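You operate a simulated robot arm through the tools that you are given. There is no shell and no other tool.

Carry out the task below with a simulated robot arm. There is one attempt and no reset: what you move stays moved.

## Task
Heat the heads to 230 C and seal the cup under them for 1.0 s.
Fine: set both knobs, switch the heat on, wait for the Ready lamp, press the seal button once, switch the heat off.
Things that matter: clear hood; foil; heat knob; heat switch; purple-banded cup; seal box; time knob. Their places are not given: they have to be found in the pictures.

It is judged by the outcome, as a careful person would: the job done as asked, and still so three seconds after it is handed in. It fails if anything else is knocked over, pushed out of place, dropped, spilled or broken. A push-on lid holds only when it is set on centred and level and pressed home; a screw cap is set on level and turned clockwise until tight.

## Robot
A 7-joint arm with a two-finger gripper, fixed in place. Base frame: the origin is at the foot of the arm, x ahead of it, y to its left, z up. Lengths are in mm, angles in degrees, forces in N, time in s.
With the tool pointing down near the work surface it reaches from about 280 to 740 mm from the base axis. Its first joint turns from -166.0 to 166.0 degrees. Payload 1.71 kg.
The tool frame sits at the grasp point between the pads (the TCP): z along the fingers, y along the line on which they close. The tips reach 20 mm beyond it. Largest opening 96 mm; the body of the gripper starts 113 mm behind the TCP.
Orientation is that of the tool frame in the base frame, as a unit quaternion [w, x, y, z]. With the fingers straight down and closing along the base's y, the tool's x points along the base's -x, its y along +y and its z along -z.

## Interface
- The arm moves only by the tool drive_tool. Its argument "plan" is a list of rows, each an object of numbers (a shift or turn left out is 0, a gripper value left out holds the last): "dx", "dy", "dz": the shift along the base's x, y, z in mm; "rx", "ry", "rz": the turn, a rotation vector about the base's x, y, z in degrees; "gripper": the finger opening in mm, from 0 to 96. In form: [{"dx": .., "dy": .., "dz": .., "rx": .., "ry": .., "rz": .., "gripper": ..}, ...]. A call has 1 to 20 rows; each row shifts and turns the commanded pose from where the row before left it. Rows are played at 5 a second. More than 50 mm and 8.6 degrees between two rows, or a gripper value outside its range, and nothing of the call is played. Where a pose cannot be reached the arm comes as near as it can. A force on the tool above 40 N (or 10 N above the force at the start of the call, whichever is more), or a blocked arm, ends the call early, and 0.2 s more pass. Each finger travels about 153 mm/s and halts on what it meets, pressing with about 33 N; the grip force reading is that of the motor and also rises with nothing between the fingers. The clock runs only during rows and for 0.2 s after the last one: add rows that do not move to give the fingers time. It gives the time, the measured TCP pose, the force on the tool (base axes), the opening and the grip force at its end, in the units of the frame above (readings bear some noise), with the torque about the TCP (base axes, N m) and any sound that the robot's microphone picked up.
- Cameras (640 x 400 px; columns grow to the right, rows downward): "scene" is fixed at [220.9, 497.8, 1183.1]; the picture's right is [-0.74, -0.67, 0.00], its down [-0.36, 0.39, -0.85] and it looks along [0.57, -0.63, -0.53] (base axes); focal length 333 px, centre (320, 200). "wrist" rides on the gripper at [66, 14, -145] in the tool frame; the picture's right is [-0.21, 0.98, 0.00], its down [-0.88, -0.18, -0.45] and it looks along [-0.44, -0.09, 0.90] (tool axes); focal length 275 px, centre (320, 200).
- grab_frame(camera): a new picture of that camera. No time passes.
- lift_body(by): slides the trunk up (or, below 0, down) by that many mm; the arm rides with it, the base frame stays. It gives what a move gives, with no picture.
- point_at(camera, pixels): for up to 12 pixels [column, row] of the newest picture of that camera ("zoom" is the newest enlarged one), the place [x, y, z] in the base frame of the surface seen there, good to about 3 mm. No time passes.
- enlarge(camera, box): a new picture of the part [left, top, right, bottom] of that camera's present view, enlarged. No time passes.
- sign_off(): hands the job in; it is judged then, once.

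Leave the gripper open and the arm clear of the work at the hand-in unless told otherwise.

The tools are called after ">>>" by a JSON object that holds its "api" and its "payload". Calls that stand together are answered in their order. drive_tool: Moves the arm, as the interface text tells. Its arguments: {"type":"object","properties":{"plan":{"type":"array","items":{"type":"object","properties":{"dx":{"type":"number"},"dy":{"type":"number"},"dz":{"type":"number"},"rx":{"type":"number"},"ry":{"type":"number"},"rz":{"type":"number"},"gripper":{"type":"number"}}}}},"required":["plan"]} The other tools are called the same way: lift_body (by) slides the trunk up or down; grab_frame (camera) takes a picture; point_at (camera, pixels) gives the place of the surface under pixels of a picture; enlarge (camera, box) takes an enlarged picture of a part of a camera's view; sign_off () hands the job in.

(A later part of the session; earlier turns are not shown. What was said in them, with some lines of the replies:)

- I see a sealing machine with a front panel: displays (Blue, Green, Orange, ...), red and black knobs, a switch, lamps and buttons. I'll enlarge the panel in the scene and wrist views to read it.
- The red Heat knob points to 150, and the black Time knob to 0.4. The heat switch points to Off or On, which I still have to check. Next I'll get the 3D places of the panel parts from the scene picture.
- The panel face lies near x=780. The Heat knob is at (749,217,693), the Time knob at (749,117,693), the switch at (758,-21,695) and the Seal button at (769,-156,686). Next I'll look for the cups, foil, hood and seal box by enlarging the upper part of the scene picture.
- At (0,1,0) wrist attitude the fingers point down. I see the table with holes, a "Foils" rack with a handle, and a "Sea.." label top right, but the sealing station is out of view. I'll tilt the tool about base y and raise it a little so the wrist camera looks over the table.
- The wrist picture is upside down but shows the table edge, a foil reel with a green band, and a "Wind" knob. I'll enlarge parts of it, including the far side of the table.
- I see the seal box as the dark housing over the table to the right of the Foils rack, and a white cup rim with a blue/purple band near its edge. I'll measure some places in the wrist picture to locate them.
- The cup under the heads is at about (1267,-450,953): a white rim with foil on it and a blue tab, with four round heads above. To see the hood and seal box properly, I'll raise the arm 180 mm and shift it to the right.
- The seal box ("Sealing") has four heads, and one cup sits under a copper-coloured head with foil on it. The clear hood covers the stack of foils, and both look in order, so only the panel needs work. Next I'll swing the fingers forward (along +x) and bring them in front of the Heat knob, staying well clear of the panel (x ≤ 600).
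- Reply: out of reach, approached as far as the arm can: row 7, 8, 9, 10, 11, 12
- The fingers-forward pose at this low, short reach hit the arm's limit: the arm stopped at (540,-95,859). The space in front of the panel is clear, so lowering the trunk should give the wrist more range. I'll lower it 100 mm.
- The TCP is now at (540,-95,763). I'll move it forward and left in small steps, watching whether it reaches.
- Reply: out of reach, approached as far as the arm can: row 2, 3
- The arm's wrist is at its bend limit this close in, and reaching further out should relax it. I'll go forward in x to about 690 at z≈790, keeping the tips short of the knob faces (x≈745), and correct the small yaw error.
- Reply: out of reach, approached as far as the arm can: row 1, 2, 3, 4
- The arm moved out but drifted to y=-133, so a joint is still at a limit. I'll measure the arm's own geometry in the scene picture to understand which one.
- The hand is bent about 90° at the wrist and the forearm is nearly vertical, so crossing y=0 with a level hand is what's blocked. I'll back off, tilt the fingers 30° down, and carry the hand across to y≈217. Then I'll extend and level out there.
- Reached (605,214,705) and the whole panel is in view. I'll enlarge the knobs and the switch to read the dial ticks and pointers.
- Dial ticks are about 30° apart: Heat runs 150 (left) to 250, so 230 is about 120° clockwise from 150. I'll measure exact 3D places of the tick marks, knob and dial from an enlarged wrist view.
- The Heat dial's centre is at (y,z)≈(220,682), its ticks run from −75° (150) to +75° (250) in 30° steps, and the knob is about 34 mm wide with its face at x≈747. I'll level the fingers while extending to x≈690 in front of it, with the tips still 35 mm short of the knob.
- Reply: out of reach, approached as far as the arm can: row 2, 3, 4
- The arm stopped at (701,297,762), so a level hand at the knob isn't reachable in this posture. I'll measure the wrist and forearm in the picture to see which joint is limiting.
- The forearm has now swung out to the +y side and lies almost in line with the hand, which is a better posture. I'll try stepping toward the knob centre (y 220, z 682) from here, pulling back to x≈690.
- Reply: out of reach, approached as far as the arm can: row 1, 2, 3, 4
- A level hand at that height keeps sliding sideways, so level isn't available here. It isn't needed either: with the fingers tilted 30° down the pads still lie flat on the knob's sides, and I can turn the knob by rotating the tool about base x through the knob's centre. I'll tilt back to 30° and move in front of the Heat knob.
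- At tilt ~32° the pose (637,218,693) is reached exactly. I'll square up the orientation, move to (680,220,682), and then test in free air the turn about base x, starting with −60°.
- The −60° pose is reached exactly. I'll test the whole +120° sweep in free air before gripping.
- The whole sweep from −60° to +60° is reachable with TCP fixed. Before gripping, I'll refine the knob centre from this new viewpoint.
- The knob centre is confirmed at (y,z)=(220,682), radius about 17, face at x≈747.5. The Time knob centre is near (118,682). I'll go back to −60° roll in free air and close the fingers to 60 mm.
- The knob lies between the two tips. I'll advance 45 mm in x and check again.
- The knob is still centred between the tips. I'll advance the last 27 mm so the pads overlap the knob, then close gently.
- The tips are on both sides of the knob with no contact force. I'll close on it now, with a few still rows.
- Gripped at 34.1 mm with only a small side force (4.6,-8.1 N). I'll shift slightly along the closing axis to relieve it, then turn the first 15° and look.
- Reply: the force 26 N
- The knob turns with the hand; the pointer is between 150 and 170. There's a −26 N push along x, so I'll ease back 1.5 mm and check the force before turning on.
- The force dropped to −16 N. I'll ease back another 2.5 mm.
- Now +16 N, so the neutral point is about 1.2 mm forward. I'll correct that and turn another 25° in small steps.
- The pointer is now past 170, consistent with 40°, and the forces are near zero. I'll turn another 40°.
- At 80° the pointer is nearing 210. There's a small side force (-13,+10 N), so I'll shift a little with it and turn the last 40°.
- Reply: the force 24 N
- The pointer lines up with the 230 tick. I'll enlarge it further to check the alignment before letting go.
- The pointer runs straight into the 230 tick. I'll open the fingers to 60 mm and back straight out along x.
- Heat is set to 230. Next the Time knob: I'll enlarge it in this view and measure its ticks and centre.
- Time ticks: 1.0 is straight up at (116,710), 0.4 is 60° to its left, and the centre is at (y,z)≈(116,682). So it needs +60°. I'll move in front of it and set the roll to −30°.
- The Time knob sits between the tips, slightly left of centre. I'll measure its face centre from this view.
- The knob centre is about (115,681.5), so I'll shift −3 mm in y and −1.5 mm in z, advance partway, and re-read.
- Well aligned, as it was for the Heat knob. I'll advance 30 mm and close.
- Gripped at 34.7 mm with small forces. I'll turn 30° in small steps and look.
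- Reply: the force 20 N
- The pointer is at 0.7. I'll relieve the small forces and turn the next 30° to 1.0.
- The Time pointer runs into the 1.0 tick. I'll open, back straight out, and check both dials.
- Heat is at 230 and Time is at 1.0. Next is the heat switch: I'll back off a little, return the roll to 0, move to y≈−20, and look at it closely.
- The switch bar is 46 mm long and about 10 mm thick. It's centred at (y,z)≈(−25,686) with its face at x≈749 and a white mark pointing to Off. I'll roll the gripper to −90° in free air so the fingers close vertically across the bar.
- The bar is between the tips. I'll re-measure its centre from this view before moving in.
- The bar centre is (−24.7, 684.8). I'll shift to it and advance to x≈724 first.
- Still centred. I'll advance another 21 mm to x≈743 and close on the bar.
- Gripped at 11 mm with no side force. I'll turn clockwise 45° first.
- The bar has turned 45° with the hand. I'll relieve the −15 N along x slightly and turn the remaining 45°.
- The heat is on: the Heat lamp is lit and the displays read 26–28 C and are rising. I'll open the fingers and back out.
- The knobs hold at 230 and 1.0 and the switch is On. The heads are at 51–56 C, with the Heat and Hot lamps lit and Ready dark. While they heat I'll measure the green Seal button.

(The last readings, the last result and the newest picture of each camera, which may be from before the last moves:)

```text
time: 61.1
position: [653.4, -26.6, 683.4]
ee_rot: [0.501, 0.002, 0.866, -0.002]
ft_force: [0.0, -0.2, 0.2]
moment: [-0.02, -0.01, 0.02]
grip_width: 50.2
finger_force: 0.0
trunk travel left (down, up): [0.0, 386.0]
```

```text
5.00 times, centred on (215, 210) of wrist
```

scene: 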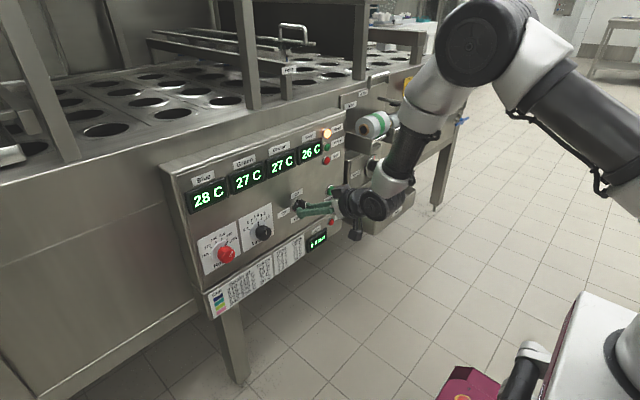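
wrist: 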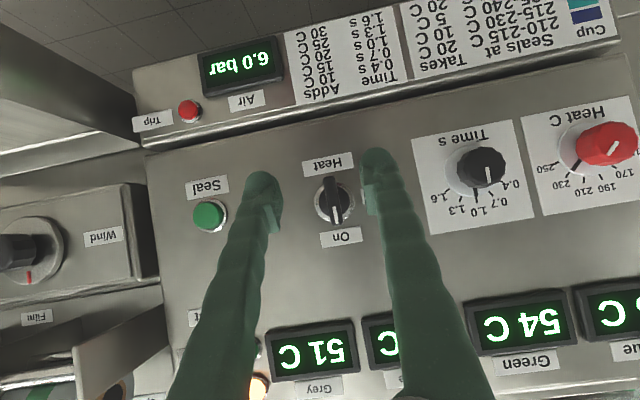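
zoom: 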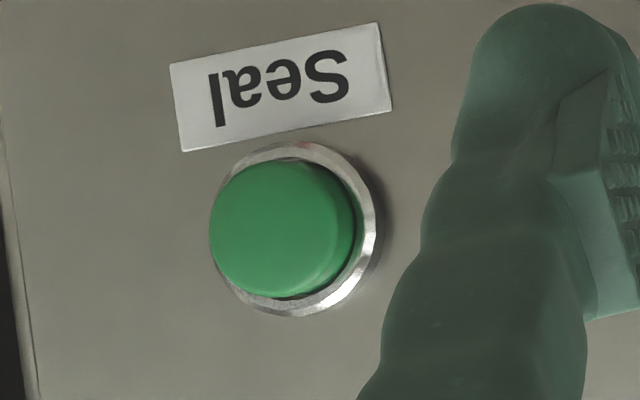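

>>> {"api": "point_at", "payload": {"camera": "zoom", "pixels": [[272, 228], [222, 228], [318, 228], [272, 175], [272, 282], [300, 310], [372, 220], [310, 148], [225, 290]]}}

```text
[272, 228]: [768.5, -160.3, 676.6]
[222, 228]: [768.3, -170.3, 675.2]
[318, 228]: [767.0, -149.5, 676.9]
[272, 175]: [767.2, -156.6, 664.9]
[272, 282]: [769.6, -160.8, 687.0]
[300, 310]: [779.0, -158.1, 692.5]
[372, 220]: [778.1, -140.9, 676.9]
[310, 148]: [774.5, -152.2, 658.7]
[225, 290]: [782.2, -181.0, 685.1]
```

The Seal button face is at (768, −159, 676), about 24 mm across. I'll close the fingers and move in front of it at x≈700, then wait there for Ready.

>>> {"api": "drive_tool", "payload": {"plan": [{"gripper": 20, "dy": -30}, {"gripper": 0, "dy": -35, "dz": -2}, {"dy": -35, "dz": -2}, {"dy": -32.5, "dz": -1}, {"dx": 20}, {"dx": 20}, {}]}}

>>> {"api": "grab_frame", "payload": {"camera": "wrist"}}

>>> {"api": "enlarge", "payload": {"camera": "scene", "box": [180, 110, 360, 260]}}

```text
time: 62.7
position: [692.1, -158.3, 679.0]
ee_rot: [0.5, 0.001, 0.866, 0.0]
ft_force: [0.1, -1.0, -0.7]
moment: [-0.01, -0.01, 0.0]
grip_width: 0.2
finger_force: 29.6
trunk travel left (down, up): [0.0, 386.0]
```

```text
taken
```

wrist: 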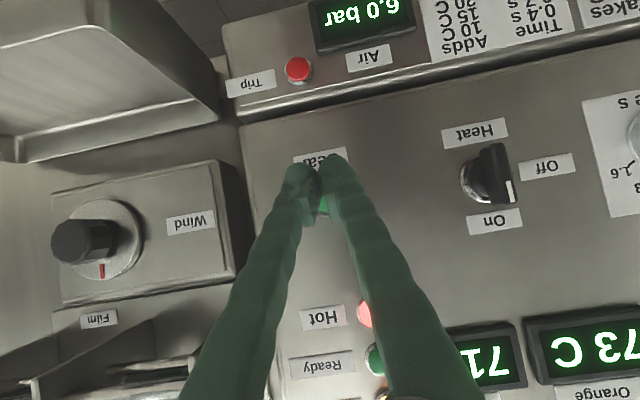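

```text
2.67 times, centred on (270, 185) of scene
```

zoom: 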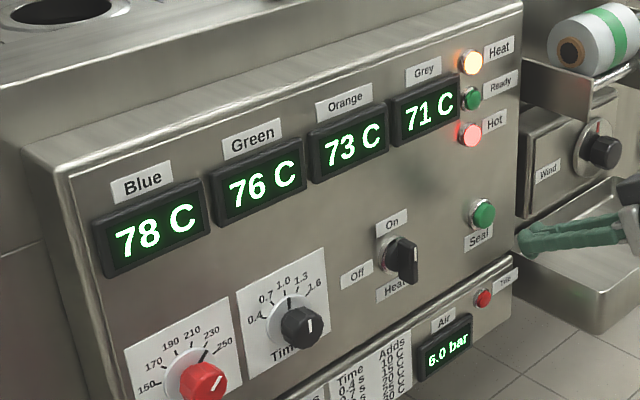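

The fingers are closed in front of the Seal button. The heads are at 71–78 C, so I'll wait with still rows.

>>> {"api": "drive_tool", "payload": {"plan": [{}, {}, {}, {}, {}, {}, {}, {}, {}, {}, {}, {}, {}, {}, {}, {}, {}, {}, {}, {}]}}

>>> {"api": "enlarge", "payload": {"camera": "scene", "box": [180, 110, 360, 260]}}

```text
time: 66.9
position: [692.2, -158.8, 679.6]
ee_rot: [0.501, 0.001, 0.866, -0.001]
ft_force: [-0.1, -0.4, -0.5]
moment: [-0.05, -0.01, 0.02]
grip_width: 0.1
finger_force: 29.5
trunk travel left (down, up): [0.0, 386.0]
```

```text
2.67 times, centred on (270, 185) of scene
```

zoom: 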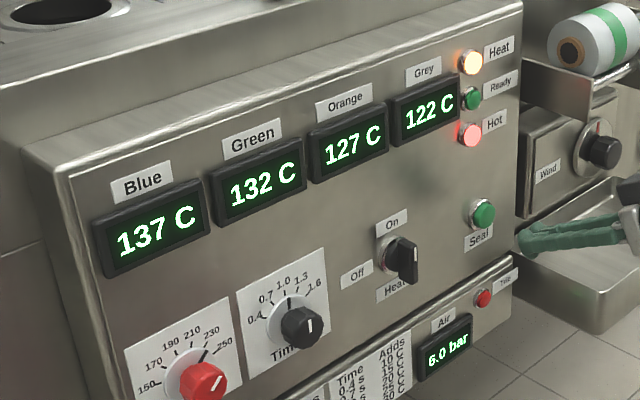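

The heads are at 122–137 C and climbing. I'll keep waiting.

>>> {"api": "drive_tool", "payload": {"plan": [{}, {}, {}, {}, {}, {}, {}, {}, {}, {}, {}, {}, {}, {}, {}, {}, {}, {}, {}, {}]}}

>>> {"api": "enlarge", "payload": {"camera": "scene", "box": [180, 110, 360, 260]}}

```text
time: 71.1
position: [692.2, -158.1, 679.5]
ee_rot: [0.501, 0.001, 0.865, 0.0]
ft_force: [0.1, 0.0, 0.3]
moment: [-0.03, -0.02, -0.01]
grip_width: 0.0
finger_force: 29.5
trunk travel left (down, up): [0.0, 386.0]
```

```text
2.67 times, centred on (270, 185) of scene
```

zoom: 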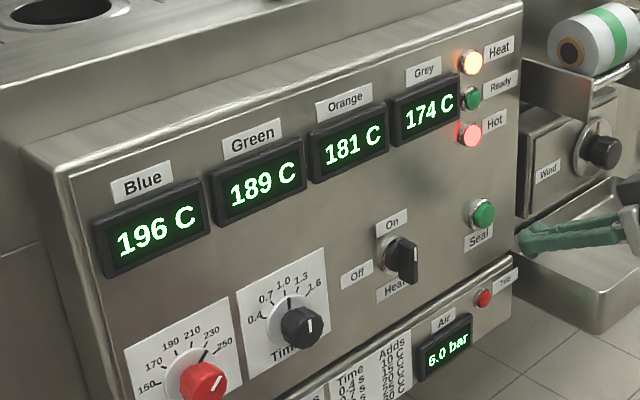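

The heads are at 174–196 C. I'll wait another few seconds.

>>> {"api": "drive_tool", "payload": {"plan": [{}, {}, {}, {}, {}, {}, {}, {}, {}, {}, {}, {}, {}, {}, {}, {}, {}, {}, {}, {}]}}

>>> {"api": "enlarge", "payload": {"camera": "scene", "box": [180, 110, 360, 260]}}

```text
time: 75.3
position: [692.8, -156.8, 678.8]
ee_rot: [0.5, 0.001, 0.866, -0.001]
ft_force: [0.4, 0.6, -0.6]
moment: [0.0, 0.02, -0.05]
grip_width: 0.0
finger_force: 29.4
trunk travel left (down, up): [0.0, 386.0]
```

```text
2.67 times, centred on (270, 185) of scene
```

zoom: 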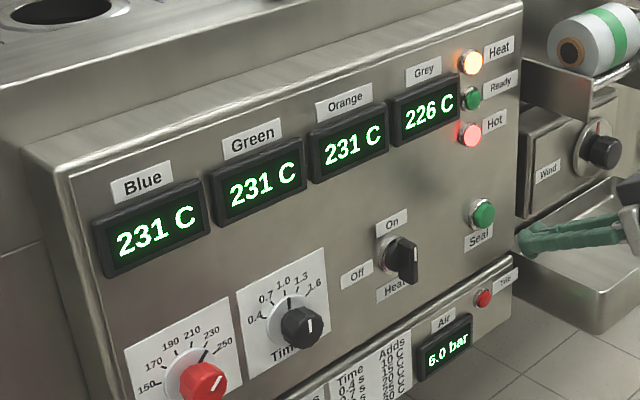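

Three heads are at 231 C, Grey is at 226, and Ready is still dark. I'll wait two more seconds.

>>> {"api": "drive_tool", "payload": {"plan": [{}, {}, {}, {}, {}, {}, {}, {}, {}, {}]}}

>>> {"api": "enlarge", "payload": {"camera": "scene", "box": [180, 110, 360, 260]}}

>>> {"api": "enlarge", "payload": {"camera": "scene", "box": [195, 205, 275, 275]}}

```text
time: 77.5
position: [692.8, -157.7, 678.8]
ee_rot: [0.501, 0.0, 0.865, 0.0]
ft_force: [0.1, 0.6, 0.5]
moment: [0.0, 0.02, -0.03]
grip_width: 0.1
finger_force: 29.6
trunk travel left (down, up): [0.0, 386.0]
```

```text
2.67 times, centred on (270, 185) of scene
```

zoom: 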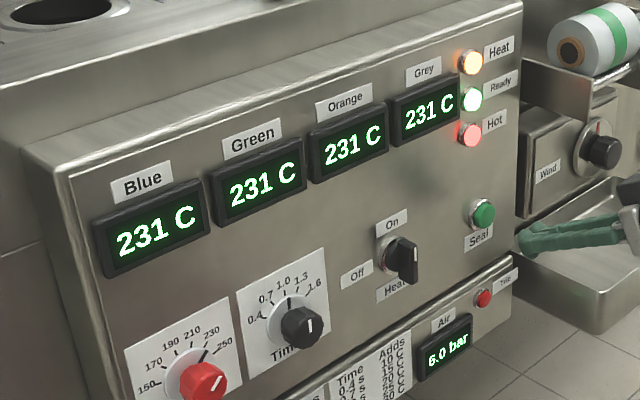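

```text
5.71 times, centred on (235, 240) of scene
```

zoom: 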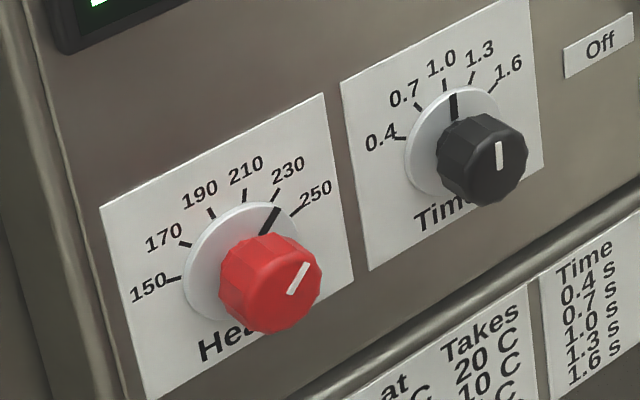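

Ready is lit, and all four heads hold at 231 C (set at the 230 mark). I'll bring the closed tips near the Seal button, stopping about 6 mm short of its face.

>>> {"api": "drive_tool", "payload": {"plan": [{"dx": 20, "dy": -1}, {"dx": 20, "dz": -1}, {"dx": 7}, {}]}}

>>> {"api": "enlarge", "payload": {"camera": "scene", "box": [280, 130, 400, 250]}}

>>> {"api": "grab_frame", "payload": {"camera": "wrist"}}

```text
time: 78.5
position: [741.7, -158.7, 678.3]
ee_rot: [0.5, 0.001, 0.866, -0.001]
ft_force: [0.2, 0.3, 0.4]
moment: [0.0, 0.0, 0.02]
grip_width: 0.0
finger_force: 29.4
trunk travel left (down, up): [0.0, 386.0]
```

```text
3.33 times, centred on (340, 190) of scene
```

zoom: 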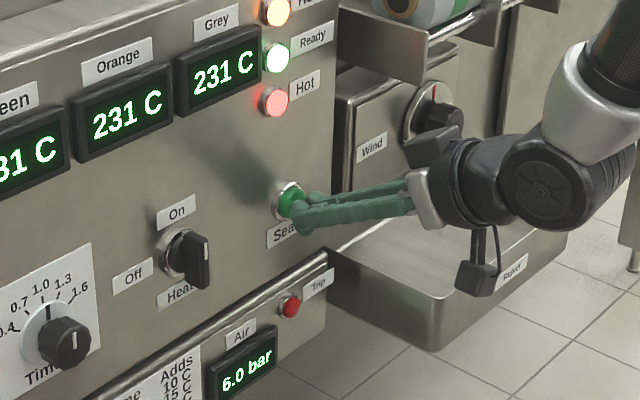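

```text
taken
```

wrist: 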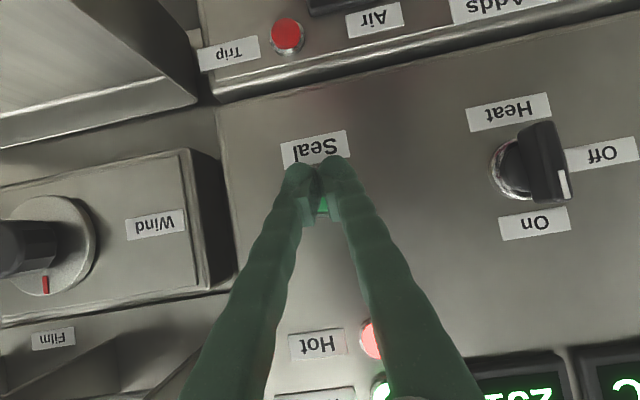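

The tips are right in front of the button. I'll push forward in 1.5 mm rows and watch for force or a click.

>>> {"api": "drive_tool", "payload": {"plan": [{"dx": 1.5}, {"dx": 1.5}, {"dx": 1.5}, {"dx": 1.5}]}}

```text
time: 79.5
position: [745.5, -157.8, 679.4]
ee_rot: [0.501, 0.001, 0.866, -0.001]
ft_force: [0.0, -0.3, -0.4]
moment: [-0.02, -0.01, -0.05]
grip_width: 0.0
finger_force: 29.2
trunk travel left (down, up): [0.0, 386.0]
```

No contact yet at x≈746. I'll go on in the same small steps.

>>> {"api": "drive_tool", "payload": {"plan": [{"dx": 1.5}, {"dx": 1.5}]}}

```text
time: 80.1
position: [750.3, -159.3, 679.0]
ee_rot: [0.5, 0.0, 0.866, 0.0]
ft_force: [-4.3, 0.9, 1.2]
moment: [0.03, -0.01, 0.03]
grip_width: 6.0
finger_force: 29.6
trunk travel left (down, up): [0.0, 386.0]
```

There's contact (−4 N), but the fingers have been pried to 6 mm, so the button may be wedging between the tips. I'll look before going on.

>>> {"api": "grab_frame", "payload": {"camera": "wrist"}}

>>> {"api": "enlarge", "payload": {"camera": "wrist", "box": [270, 130, 380, 240]}}

>>> {"api": "enlarge", "payload": {"camera": "scene", "box": [290, 140, 380, 220]}}

```text
taken
```

wrist: 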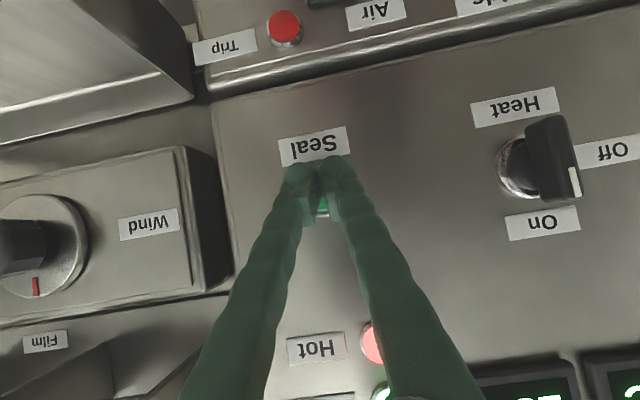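

```text
3.64 times, centred on (325, 185) of wrist
```

zoom: 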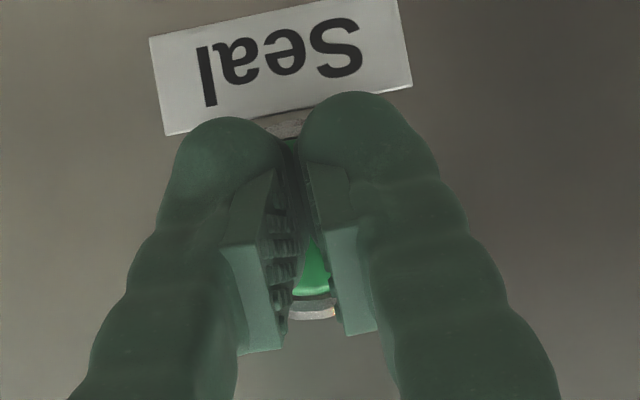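

```text
5.00 times, centred on (335, 180) of scene
```

zoom: 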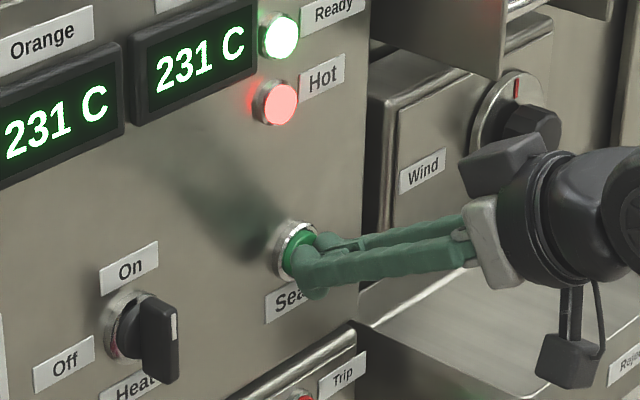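

No sound and only 4 N, so the button hasn't been pressed. I'll back off 8 mm, shift 6 mm in y so one fingertip is centred on the button, and make sure the fingers close again.

>>> {"api": "drive_tool", "payload": {"plan": [{"dx": -4}, {"dx": -4, "gripper": 0}, {"dy": 6}, {}]}}

>>> {"api": "enlarge", "payload": {"camera": "scene", "box": [180, 110, 360, 260]}}

```text
time: 81.1
position: [741.8, -152.6, 679.1]
ee_rot: [0.5, 0.0, 0.866, 0.0]
ft_force: [-0.2, 0.8, -0.5]
moment: [0.0, 0.0, 0.01]
grip_width: 0.0
finger_force: 29.0
trunk travel left (down, up): [0.0, 386.0]
```

```text
2.67 times, centred on (270, 185) of scene
```

zoom: 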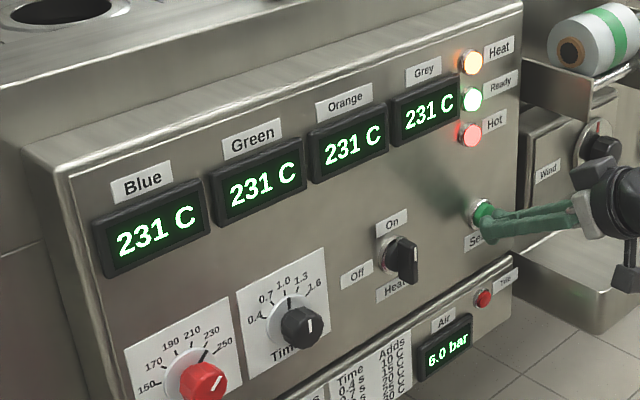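

The fingers are closed again, Ready is lit, and there's been no seal yet. I'll push with one fingertip centred on the button.

>>> {"api": "drive_tool", "payload": {"plan": [{"dx": 2}, {"dx": 2}, {"dx": 1.5}, {"dx": 1.5}, {"dx": 1.5}]}}

```text
time: 82.3
position: [750.7, -153.3, 678.4]
ee_rot: [0.501, 0.001, 0.865, -0.001]
ft_force: [-5.2, 0.9, 1.3]
moment: [0.02, 0.0, 0.04]
grip_width: 6.0
finger_force: 29.6
trunk travel left (down, up): [0.0, 386.0]
heard: click
```

Heard a click at −5 N, so the Seal button is pressed. I'll withdraw straight back at once and look at the machine's response.

>>> {"api": "drive_tool", "payload": {"plan": [{"dx": -5}, {"dx": -10}]}}

>>> {"api": "enlarge", "payload": {"camera": "scene", "box": [180, 110, 360, 260]}}

>>> {"api": "enlarge", "payload": {"camera": "scene", "box": [240, 0, 400, 100]}}

```text
time: 82.9
position: [738.2, -153.4, 678.3]
ee_rot: [0.501, 0.001, 0.866, -0.001]
ft_force: [0.0, 0.0, -0.4]
moment: [0.02, -0.02, -0.02]
grip_width: 0.3
finger_force: 29.3
trunk travel left (down, up): [0.0, 386.0]
```

```text
2.67 times, centred on (270, 185) of scene
```

zoom: 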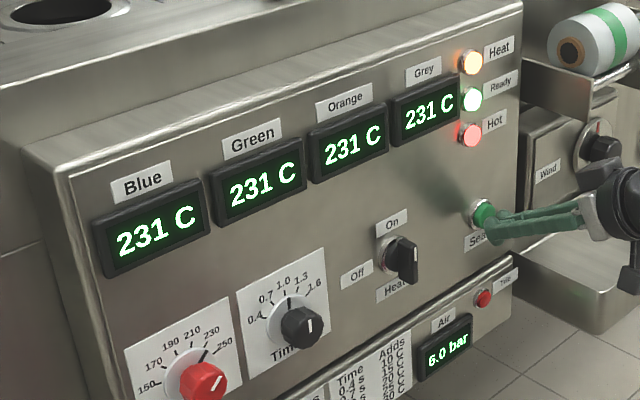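

```text
4.00 times, centred on (320, 50) of scene
```

zoom: 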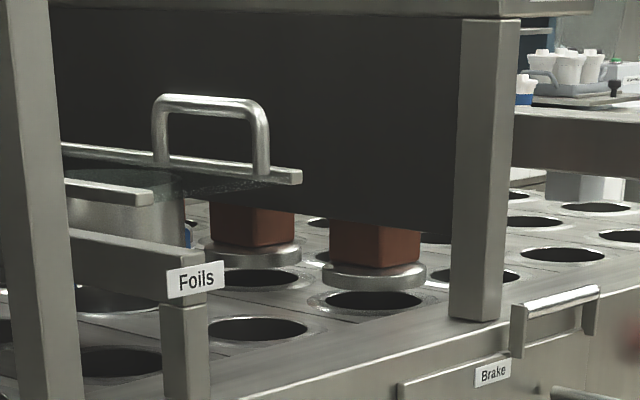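

The seal heads have come down, so the cycle is running. I'll back further away while it completes.

>>> {"api": "drive_tool", "payload": {"plan": [{"dx": -20}, {"dx": -20}, {"dx": -20}, {"dx": -20}, {}, {}, {}, {}, {}, {}]}}

>>> {"api": "enlarge", "payload": {"camera": "scene", "box": [180, 110, 360, 260]}}

>>> {"api": "enlarge", "payload": {"camera": "scene", "box": [240, 0, 400, 100]}}

```text
time: 85.1
position: [656.8, -152.4, 679.3]
ee_rot: [0.501, 0.001, 0.866, 0.0]
ft_force: [-0.2, -0.2, -1.0]
moment: [-0.02, 0.01, 0.01]
grip_width: 0.2
finger_force: 29.8
trunk travel left (down, up): [0.0, 386.0]
```

```text
2.67 times, centred on (270, 185) of scene
```

zoom: 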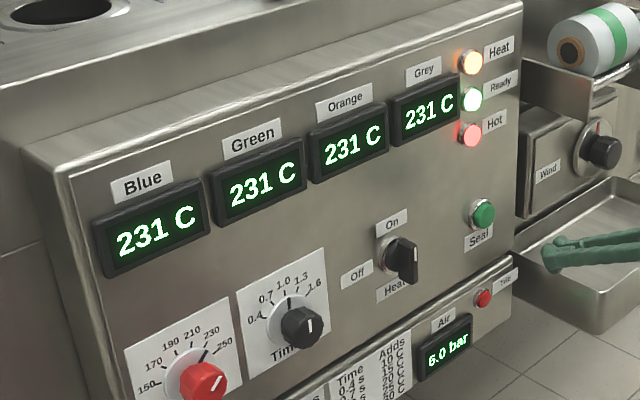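

```text
4.00 times, centred on (320, 50) of scene
```

zoom: 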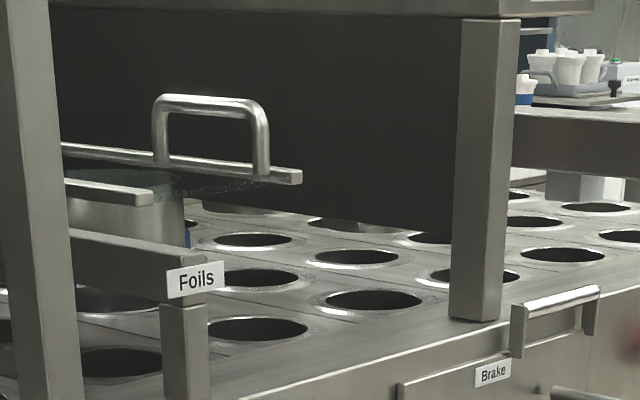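

The heads have risen again, so the seal is done. Next I'll switch the heat off: open the fingers to 50 mm and move in front of the switch (bar now upright, roll 0).

>>> {"api": "drive_tool", "payload": {"plan": [{"dy": 32, "dz": 1.5, "gripper": 50}, {"dy": 32, "dz": 1.5}, {"dy": 32, "dz": 1.5}, {"dy": 31.5, "dz": 1}, {}]}}

>>> {"api": "grab_frame", "payload": {"camera": "wrist"}}

>>> {"api": "enlarge", "payload": {"camera": "wrist", "box": [295, 160, 375, 240]}}

```text
time: 86.3
position: [658.7, -26.1, 685.0]
ee_rot: [0.501, 0.001, 0.865, -0.001]
ft_force: [-0.8, 0.4, -0.2]
moment: [0.0, 0.0, -0.03]
grip_width: 49.8
finger_force: 0.0
trunk travel left (down, up): [0.0, 386.0]
```

```text
taken
```

wrist: 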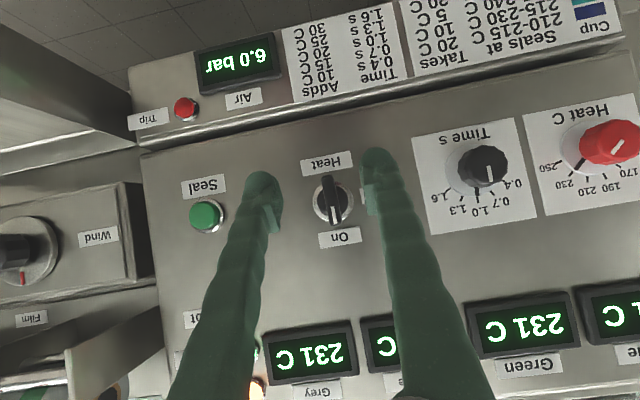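

```text
5.00 times, centred on (335, 200) of wrist
```

zoom: 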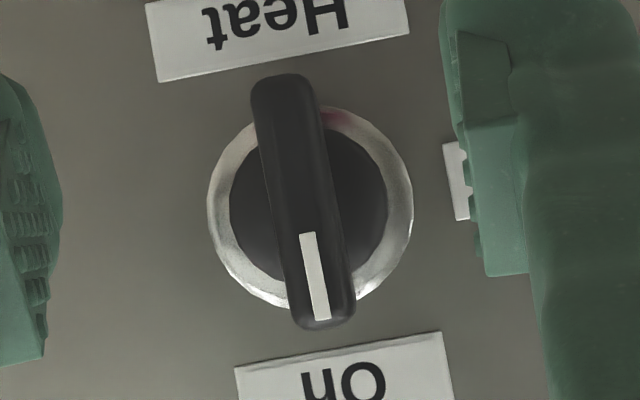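

The bar is upright between the tips. I'll advance to x≈724 and then 744, and close on it.

>>> {"api": "drive_tool", "payload": {"plan": [{"dx": 20, "dy": 0.6}, {"dx": 20}, {"dx": 20}, {"dx": 15}, {"dx": 10}, {"gripper": 25}, {"gripper": 4}, {}]}}

>>> {"api": "grab_frame", "payload": {"camera": "wrist"}}

```text
time: 88.1
position: [740.7, -24.4, 683.6]
ee_rot: [0.501, 0.0, 0.866, 0.0]
ft_force: [0.6, 2.3, -0.3]
moment: [0.01, 0.03, 0.1]
grip_width: 11.3
finger_force: 34.9
trunk travel left (down, up): [0.0, 386.0]
```

```text
taken
```

wrist: 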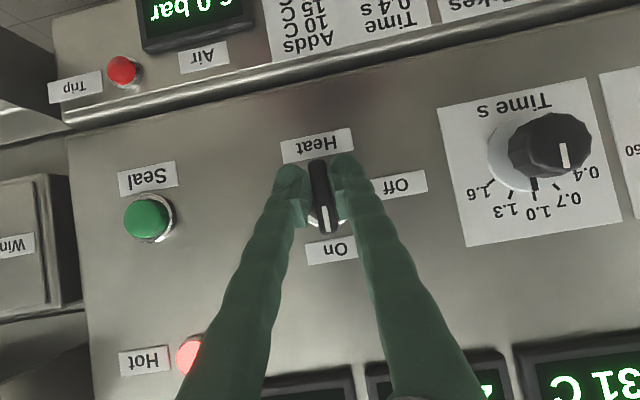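

Gripped at 11.3 mm. I'll turn counter-clockwise 45° first, toward Off.

>>> {"api": "drive_tool", "payload": {"plan": [{"rx": -5}, {"rx": -5}, {"rx": -5}, {"rx": -5}, {"rx": -5}, {"rx": -5}, {"rx": -5}, {"rx": -5}, {"rx": -5}, {}]}}

```text
time: 90.3
position: [741.0, -27.2, 683.8]
ee_rot: [0.462, -0.192, 0.8, -0.332]
ft_force: [10.2, -4.8, -6.3]
moment: [-0.01, 0.08, -0.11]
grip_width: 10.9
finger_force: 35.0
trunk travel left (down, up): [0.0, 386.0]
```

The turn is going smoothly with low forces. I'll do the remaining 45°.

>>> {"api": "drive_tool", "payload": {"plan": [{"dx": 0.7}, {"rx": -5}, {"rx": -5}, {"rx": -5}, {"rx": -5}, {"rx": -5}, {"rx": -5}, {"rx": -5}, {"rx": -5}, {"rx": -5}, {}]}}

>>> {"api": "grab_frame", "payload": {"camera": "wrist"}}

>>> {"api": "enlarge", "payload": {"camera": "scene", "box": [180, 110, 360, 260]}}

```text
time: 92.7
position: [740.6, -26.2, 684.4]
ee_rot: [-0.354, 0.354, -0.611, 0.613]
ft_force: [-15.3, -8.7, 4.0]
moment: [0.02, -0.07, -0.56]
grip_width: 11.1
finger_force: 34.6
trunk travel left (down, up): [0.0, 386.0]
```

```text
taken
```

wrist: 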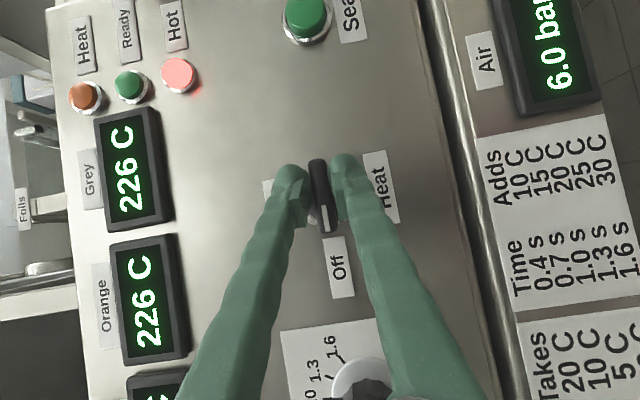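

```text
2.67 times, centred on (270, 185) of scene
```

zoom: 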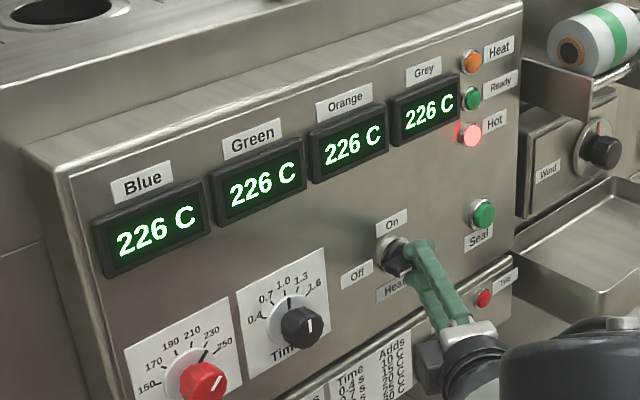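

The heat is off: the Heat and Ready lamps are dark and the heads have cooled to 226 C. I'll relieve the small force, open, and back straight out.

>>> {"api": "drive_tool", "payload": {"plan": [{"dx": -0.8, "dy": -0.4}, {"gripper": 30}, {"gripper": 50}, {}, {"dx": -15}, {"dx": -20}, {"dx": -20}, {"dx": -20}, {"dx": -20}, {}]}}

>>> {"api": "grab_frame", "payload": {"camera": "wrist"}}

>>> {"api": "grab_frame", "payload": {"camera": "scene"}}

>>> {"api": "enlarge", "payload": {"camera": "wrist", "box": [290, 160, 370, 240]}}

```text
time: 94.9
position: [646.5, -26.6, 684.6]
ee_rot: [-0.355, 0.354, -0.611, 0.612]
ft_force: [-0.3, -0.5, 1.4]
moment: [-0.01, 0.02, -0.03]
grip_width: 49.8
finger_force: 0.1
trunk travel left (down, up): [0.0, 386.0]
```

```text
taken
```

wrist: 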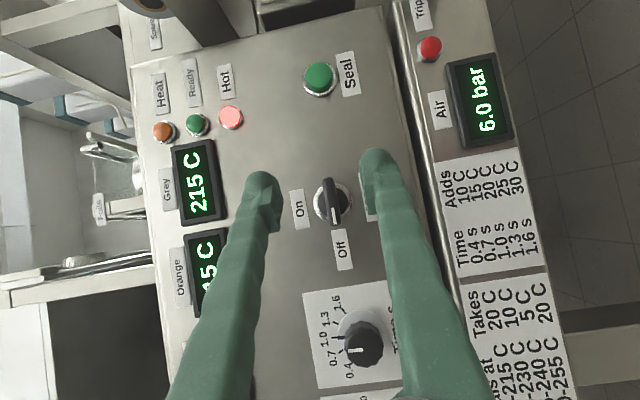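

```text
taken
```

scene: 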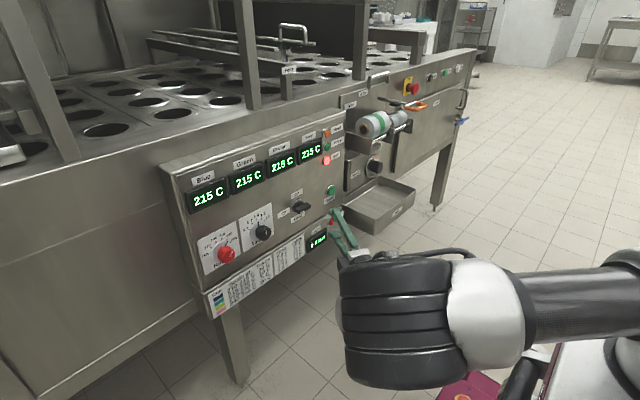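

```text
5.00 times, centred on (330, 200) of wrist
```

zoom: 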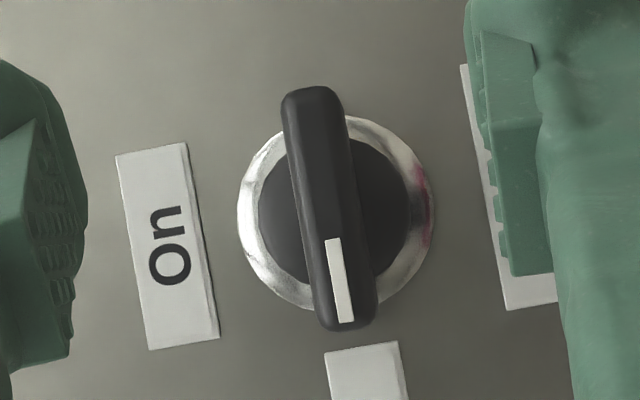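

The switch mark points to Off and the heads are cooling (215 C). I'll open fully, unroll, and draw the arm well clear of the panel, raising it to look once more at the cup.

>>> {"api": "drive_tool", "payload": {"plan": [{"dx": -10, "rx": 7.5, "gripper": 96}, {"dx": -10, "rx": 7.5}, {"dx": -10, "rx": 7.5}, {"dx": -10, "rx": 7.5}, {"dx": -10, "rx": 7.5}, {"dx": -10, "rx": 7.5}, {"rx": 7.5, "dy": -15}, {"rx": 7.5, "dy": -15}, {"rx": 7.5, "dy": -15}, {"rx": 7.5, "dy": -15}, {"rx": 7.5, "dy": -15}, {"rx": 7.5, "dy": -15}, {}]}}

>>> {"api": "drive_tool", "payload": {"plan": [{"dx": -10, "dz": 40, "ry": 2}, {"dx": -10, "dz": 40, "ry": 2}, {"dz": 45, "ry": 2}, {"dz": 45, "ry": 2}, {"dz": 45, "ry": 2}, {"dz": 45, "ry": 2}, {"dz": 45}, {"dz": 45}, {"dz": 45}, {}]}}

>>> {"api": "grab_frame", "payload": {"camera": "wrist"}}

>>> {"api": "grab_frame", "payload": {"camera": "scene"}}

```text
time: 97.7
position: [585.9, -116.0, 684.5]
ee_rot: [0.5, 0.002, 0.866, 0.0]
ft_force: [0.0, -0.1, 0.3]
moment: [0.03, 0.0, 0.01]
grip_width: 96.1
finger_force: 0.1
trunk travel left (down, up): [0.0, 386.0]
```

```text
time: 99.9
position: [564.8, -113.0, 1079.8]
ee_rot: [0.408, 0.0, 0.913, -0.001]
ft_force: [-0.5, -0.7, 0.0]
moment: [0.0, -0.01, -0.03]
grip_width: 96.0
finger_force: 0.0
trunk travel left (down, up): [0.0, 386.0]
```

```text
taken
```

wrist: 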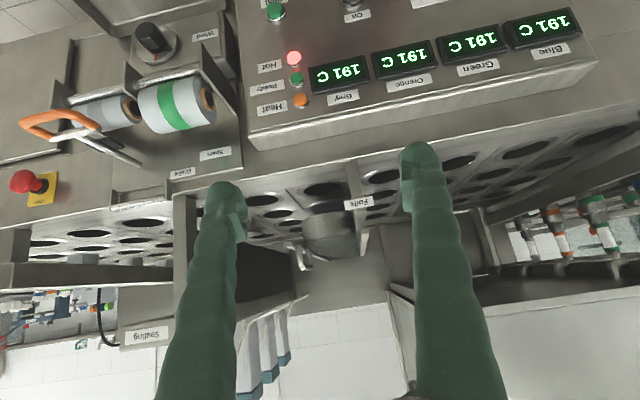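

```text
taken
```

scene: 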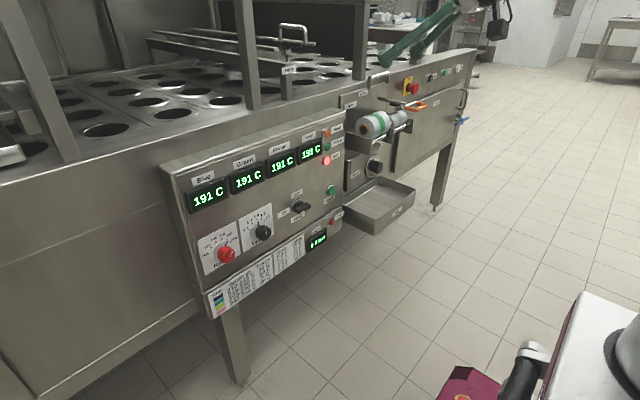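

The arm is clear. For one last look at the cup, I'll go to the earlier viewpoint (519,−137,1022).

>>> {"api": "drive_tool", "payload": {"plan": [{"dx": -23, "dy": -12, "dz": -29, "ry": 3}, {"dx": -23, "dy": -12, "dz": -29, "ry": 3}, {}]}}

>>> {"api": "enlarge", "payload": {"camera": "wrist", "box": [235, 240, 335, 310]}}

>>> {"api": "grab_frame", "payload": {"camera": "wrist"}}

>>> {"api": "enlarge", "payload": {"camera": "scene", "box": [180, 110, 360, 260]}}

```text
time: 100.7
position: [520.2, -138.1, 1021.5]
ee_rot: [0.358, 0.0, 0.934, 0.0]
ft_force: [1.1, 1.1, -0.2]
moment: [0.03, 0.01, 0.04]
grip_width: 95.9
finger_force: 0.0
trunk travel left (down, up): [0.0, 386.0]
```

```text
5.71 times, centred on (285, 275) of wrist
```

zoom: 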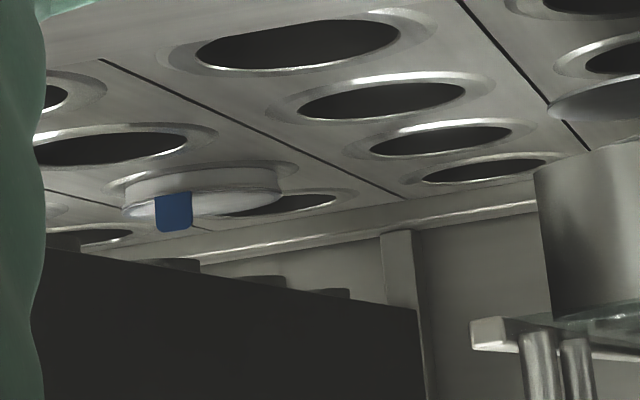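

```text
taken
```

wrist: 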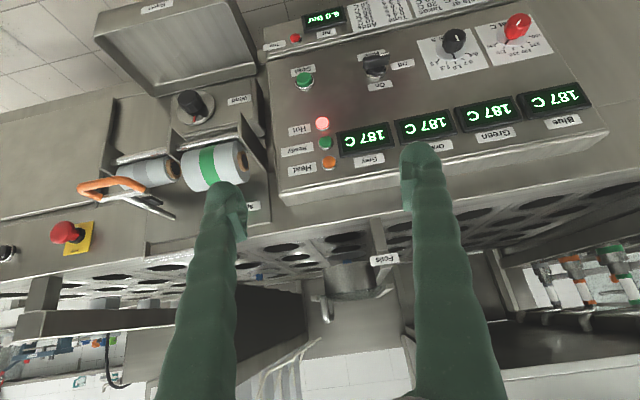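

```text
2.67 times, centred on (270, 185) of scene
```

zoom: 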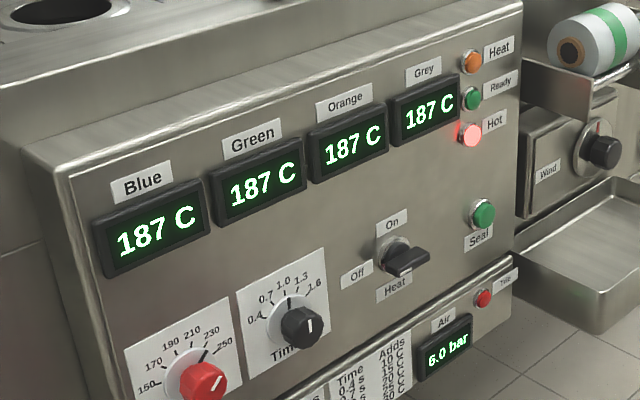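

The foiled cup is still in its place under the heads. Heat is at 230, Time is at 1.0, and the switch is Off with the heads cooling (187 C). The gripper is open and the arm is clear, so I'll hand the job in.

>>> {"api": "sign_off", "payload": {}}

```text
The job is handed in.
```

The cup has been sealed and the job is handed in. I set Heat to 230 and Time to 1.0. When the Ready lamp lit, all four heads read 231 C.

My first push on the Seal button only touched it, with no click and no seal. The second push clicked once, and the heads came down on the cup and rose again. I didn't time the seal itself; the 1.0 s comes from the Time knob setting.

The heat switch is back at Off and the heads were down to 187 C at the last look. The cup still had its foil on and was in place under the heads, though I couldn't check the seal itself in the pictures. I saw nothing else moved, and the gripper is open with the arm clear of the machine.
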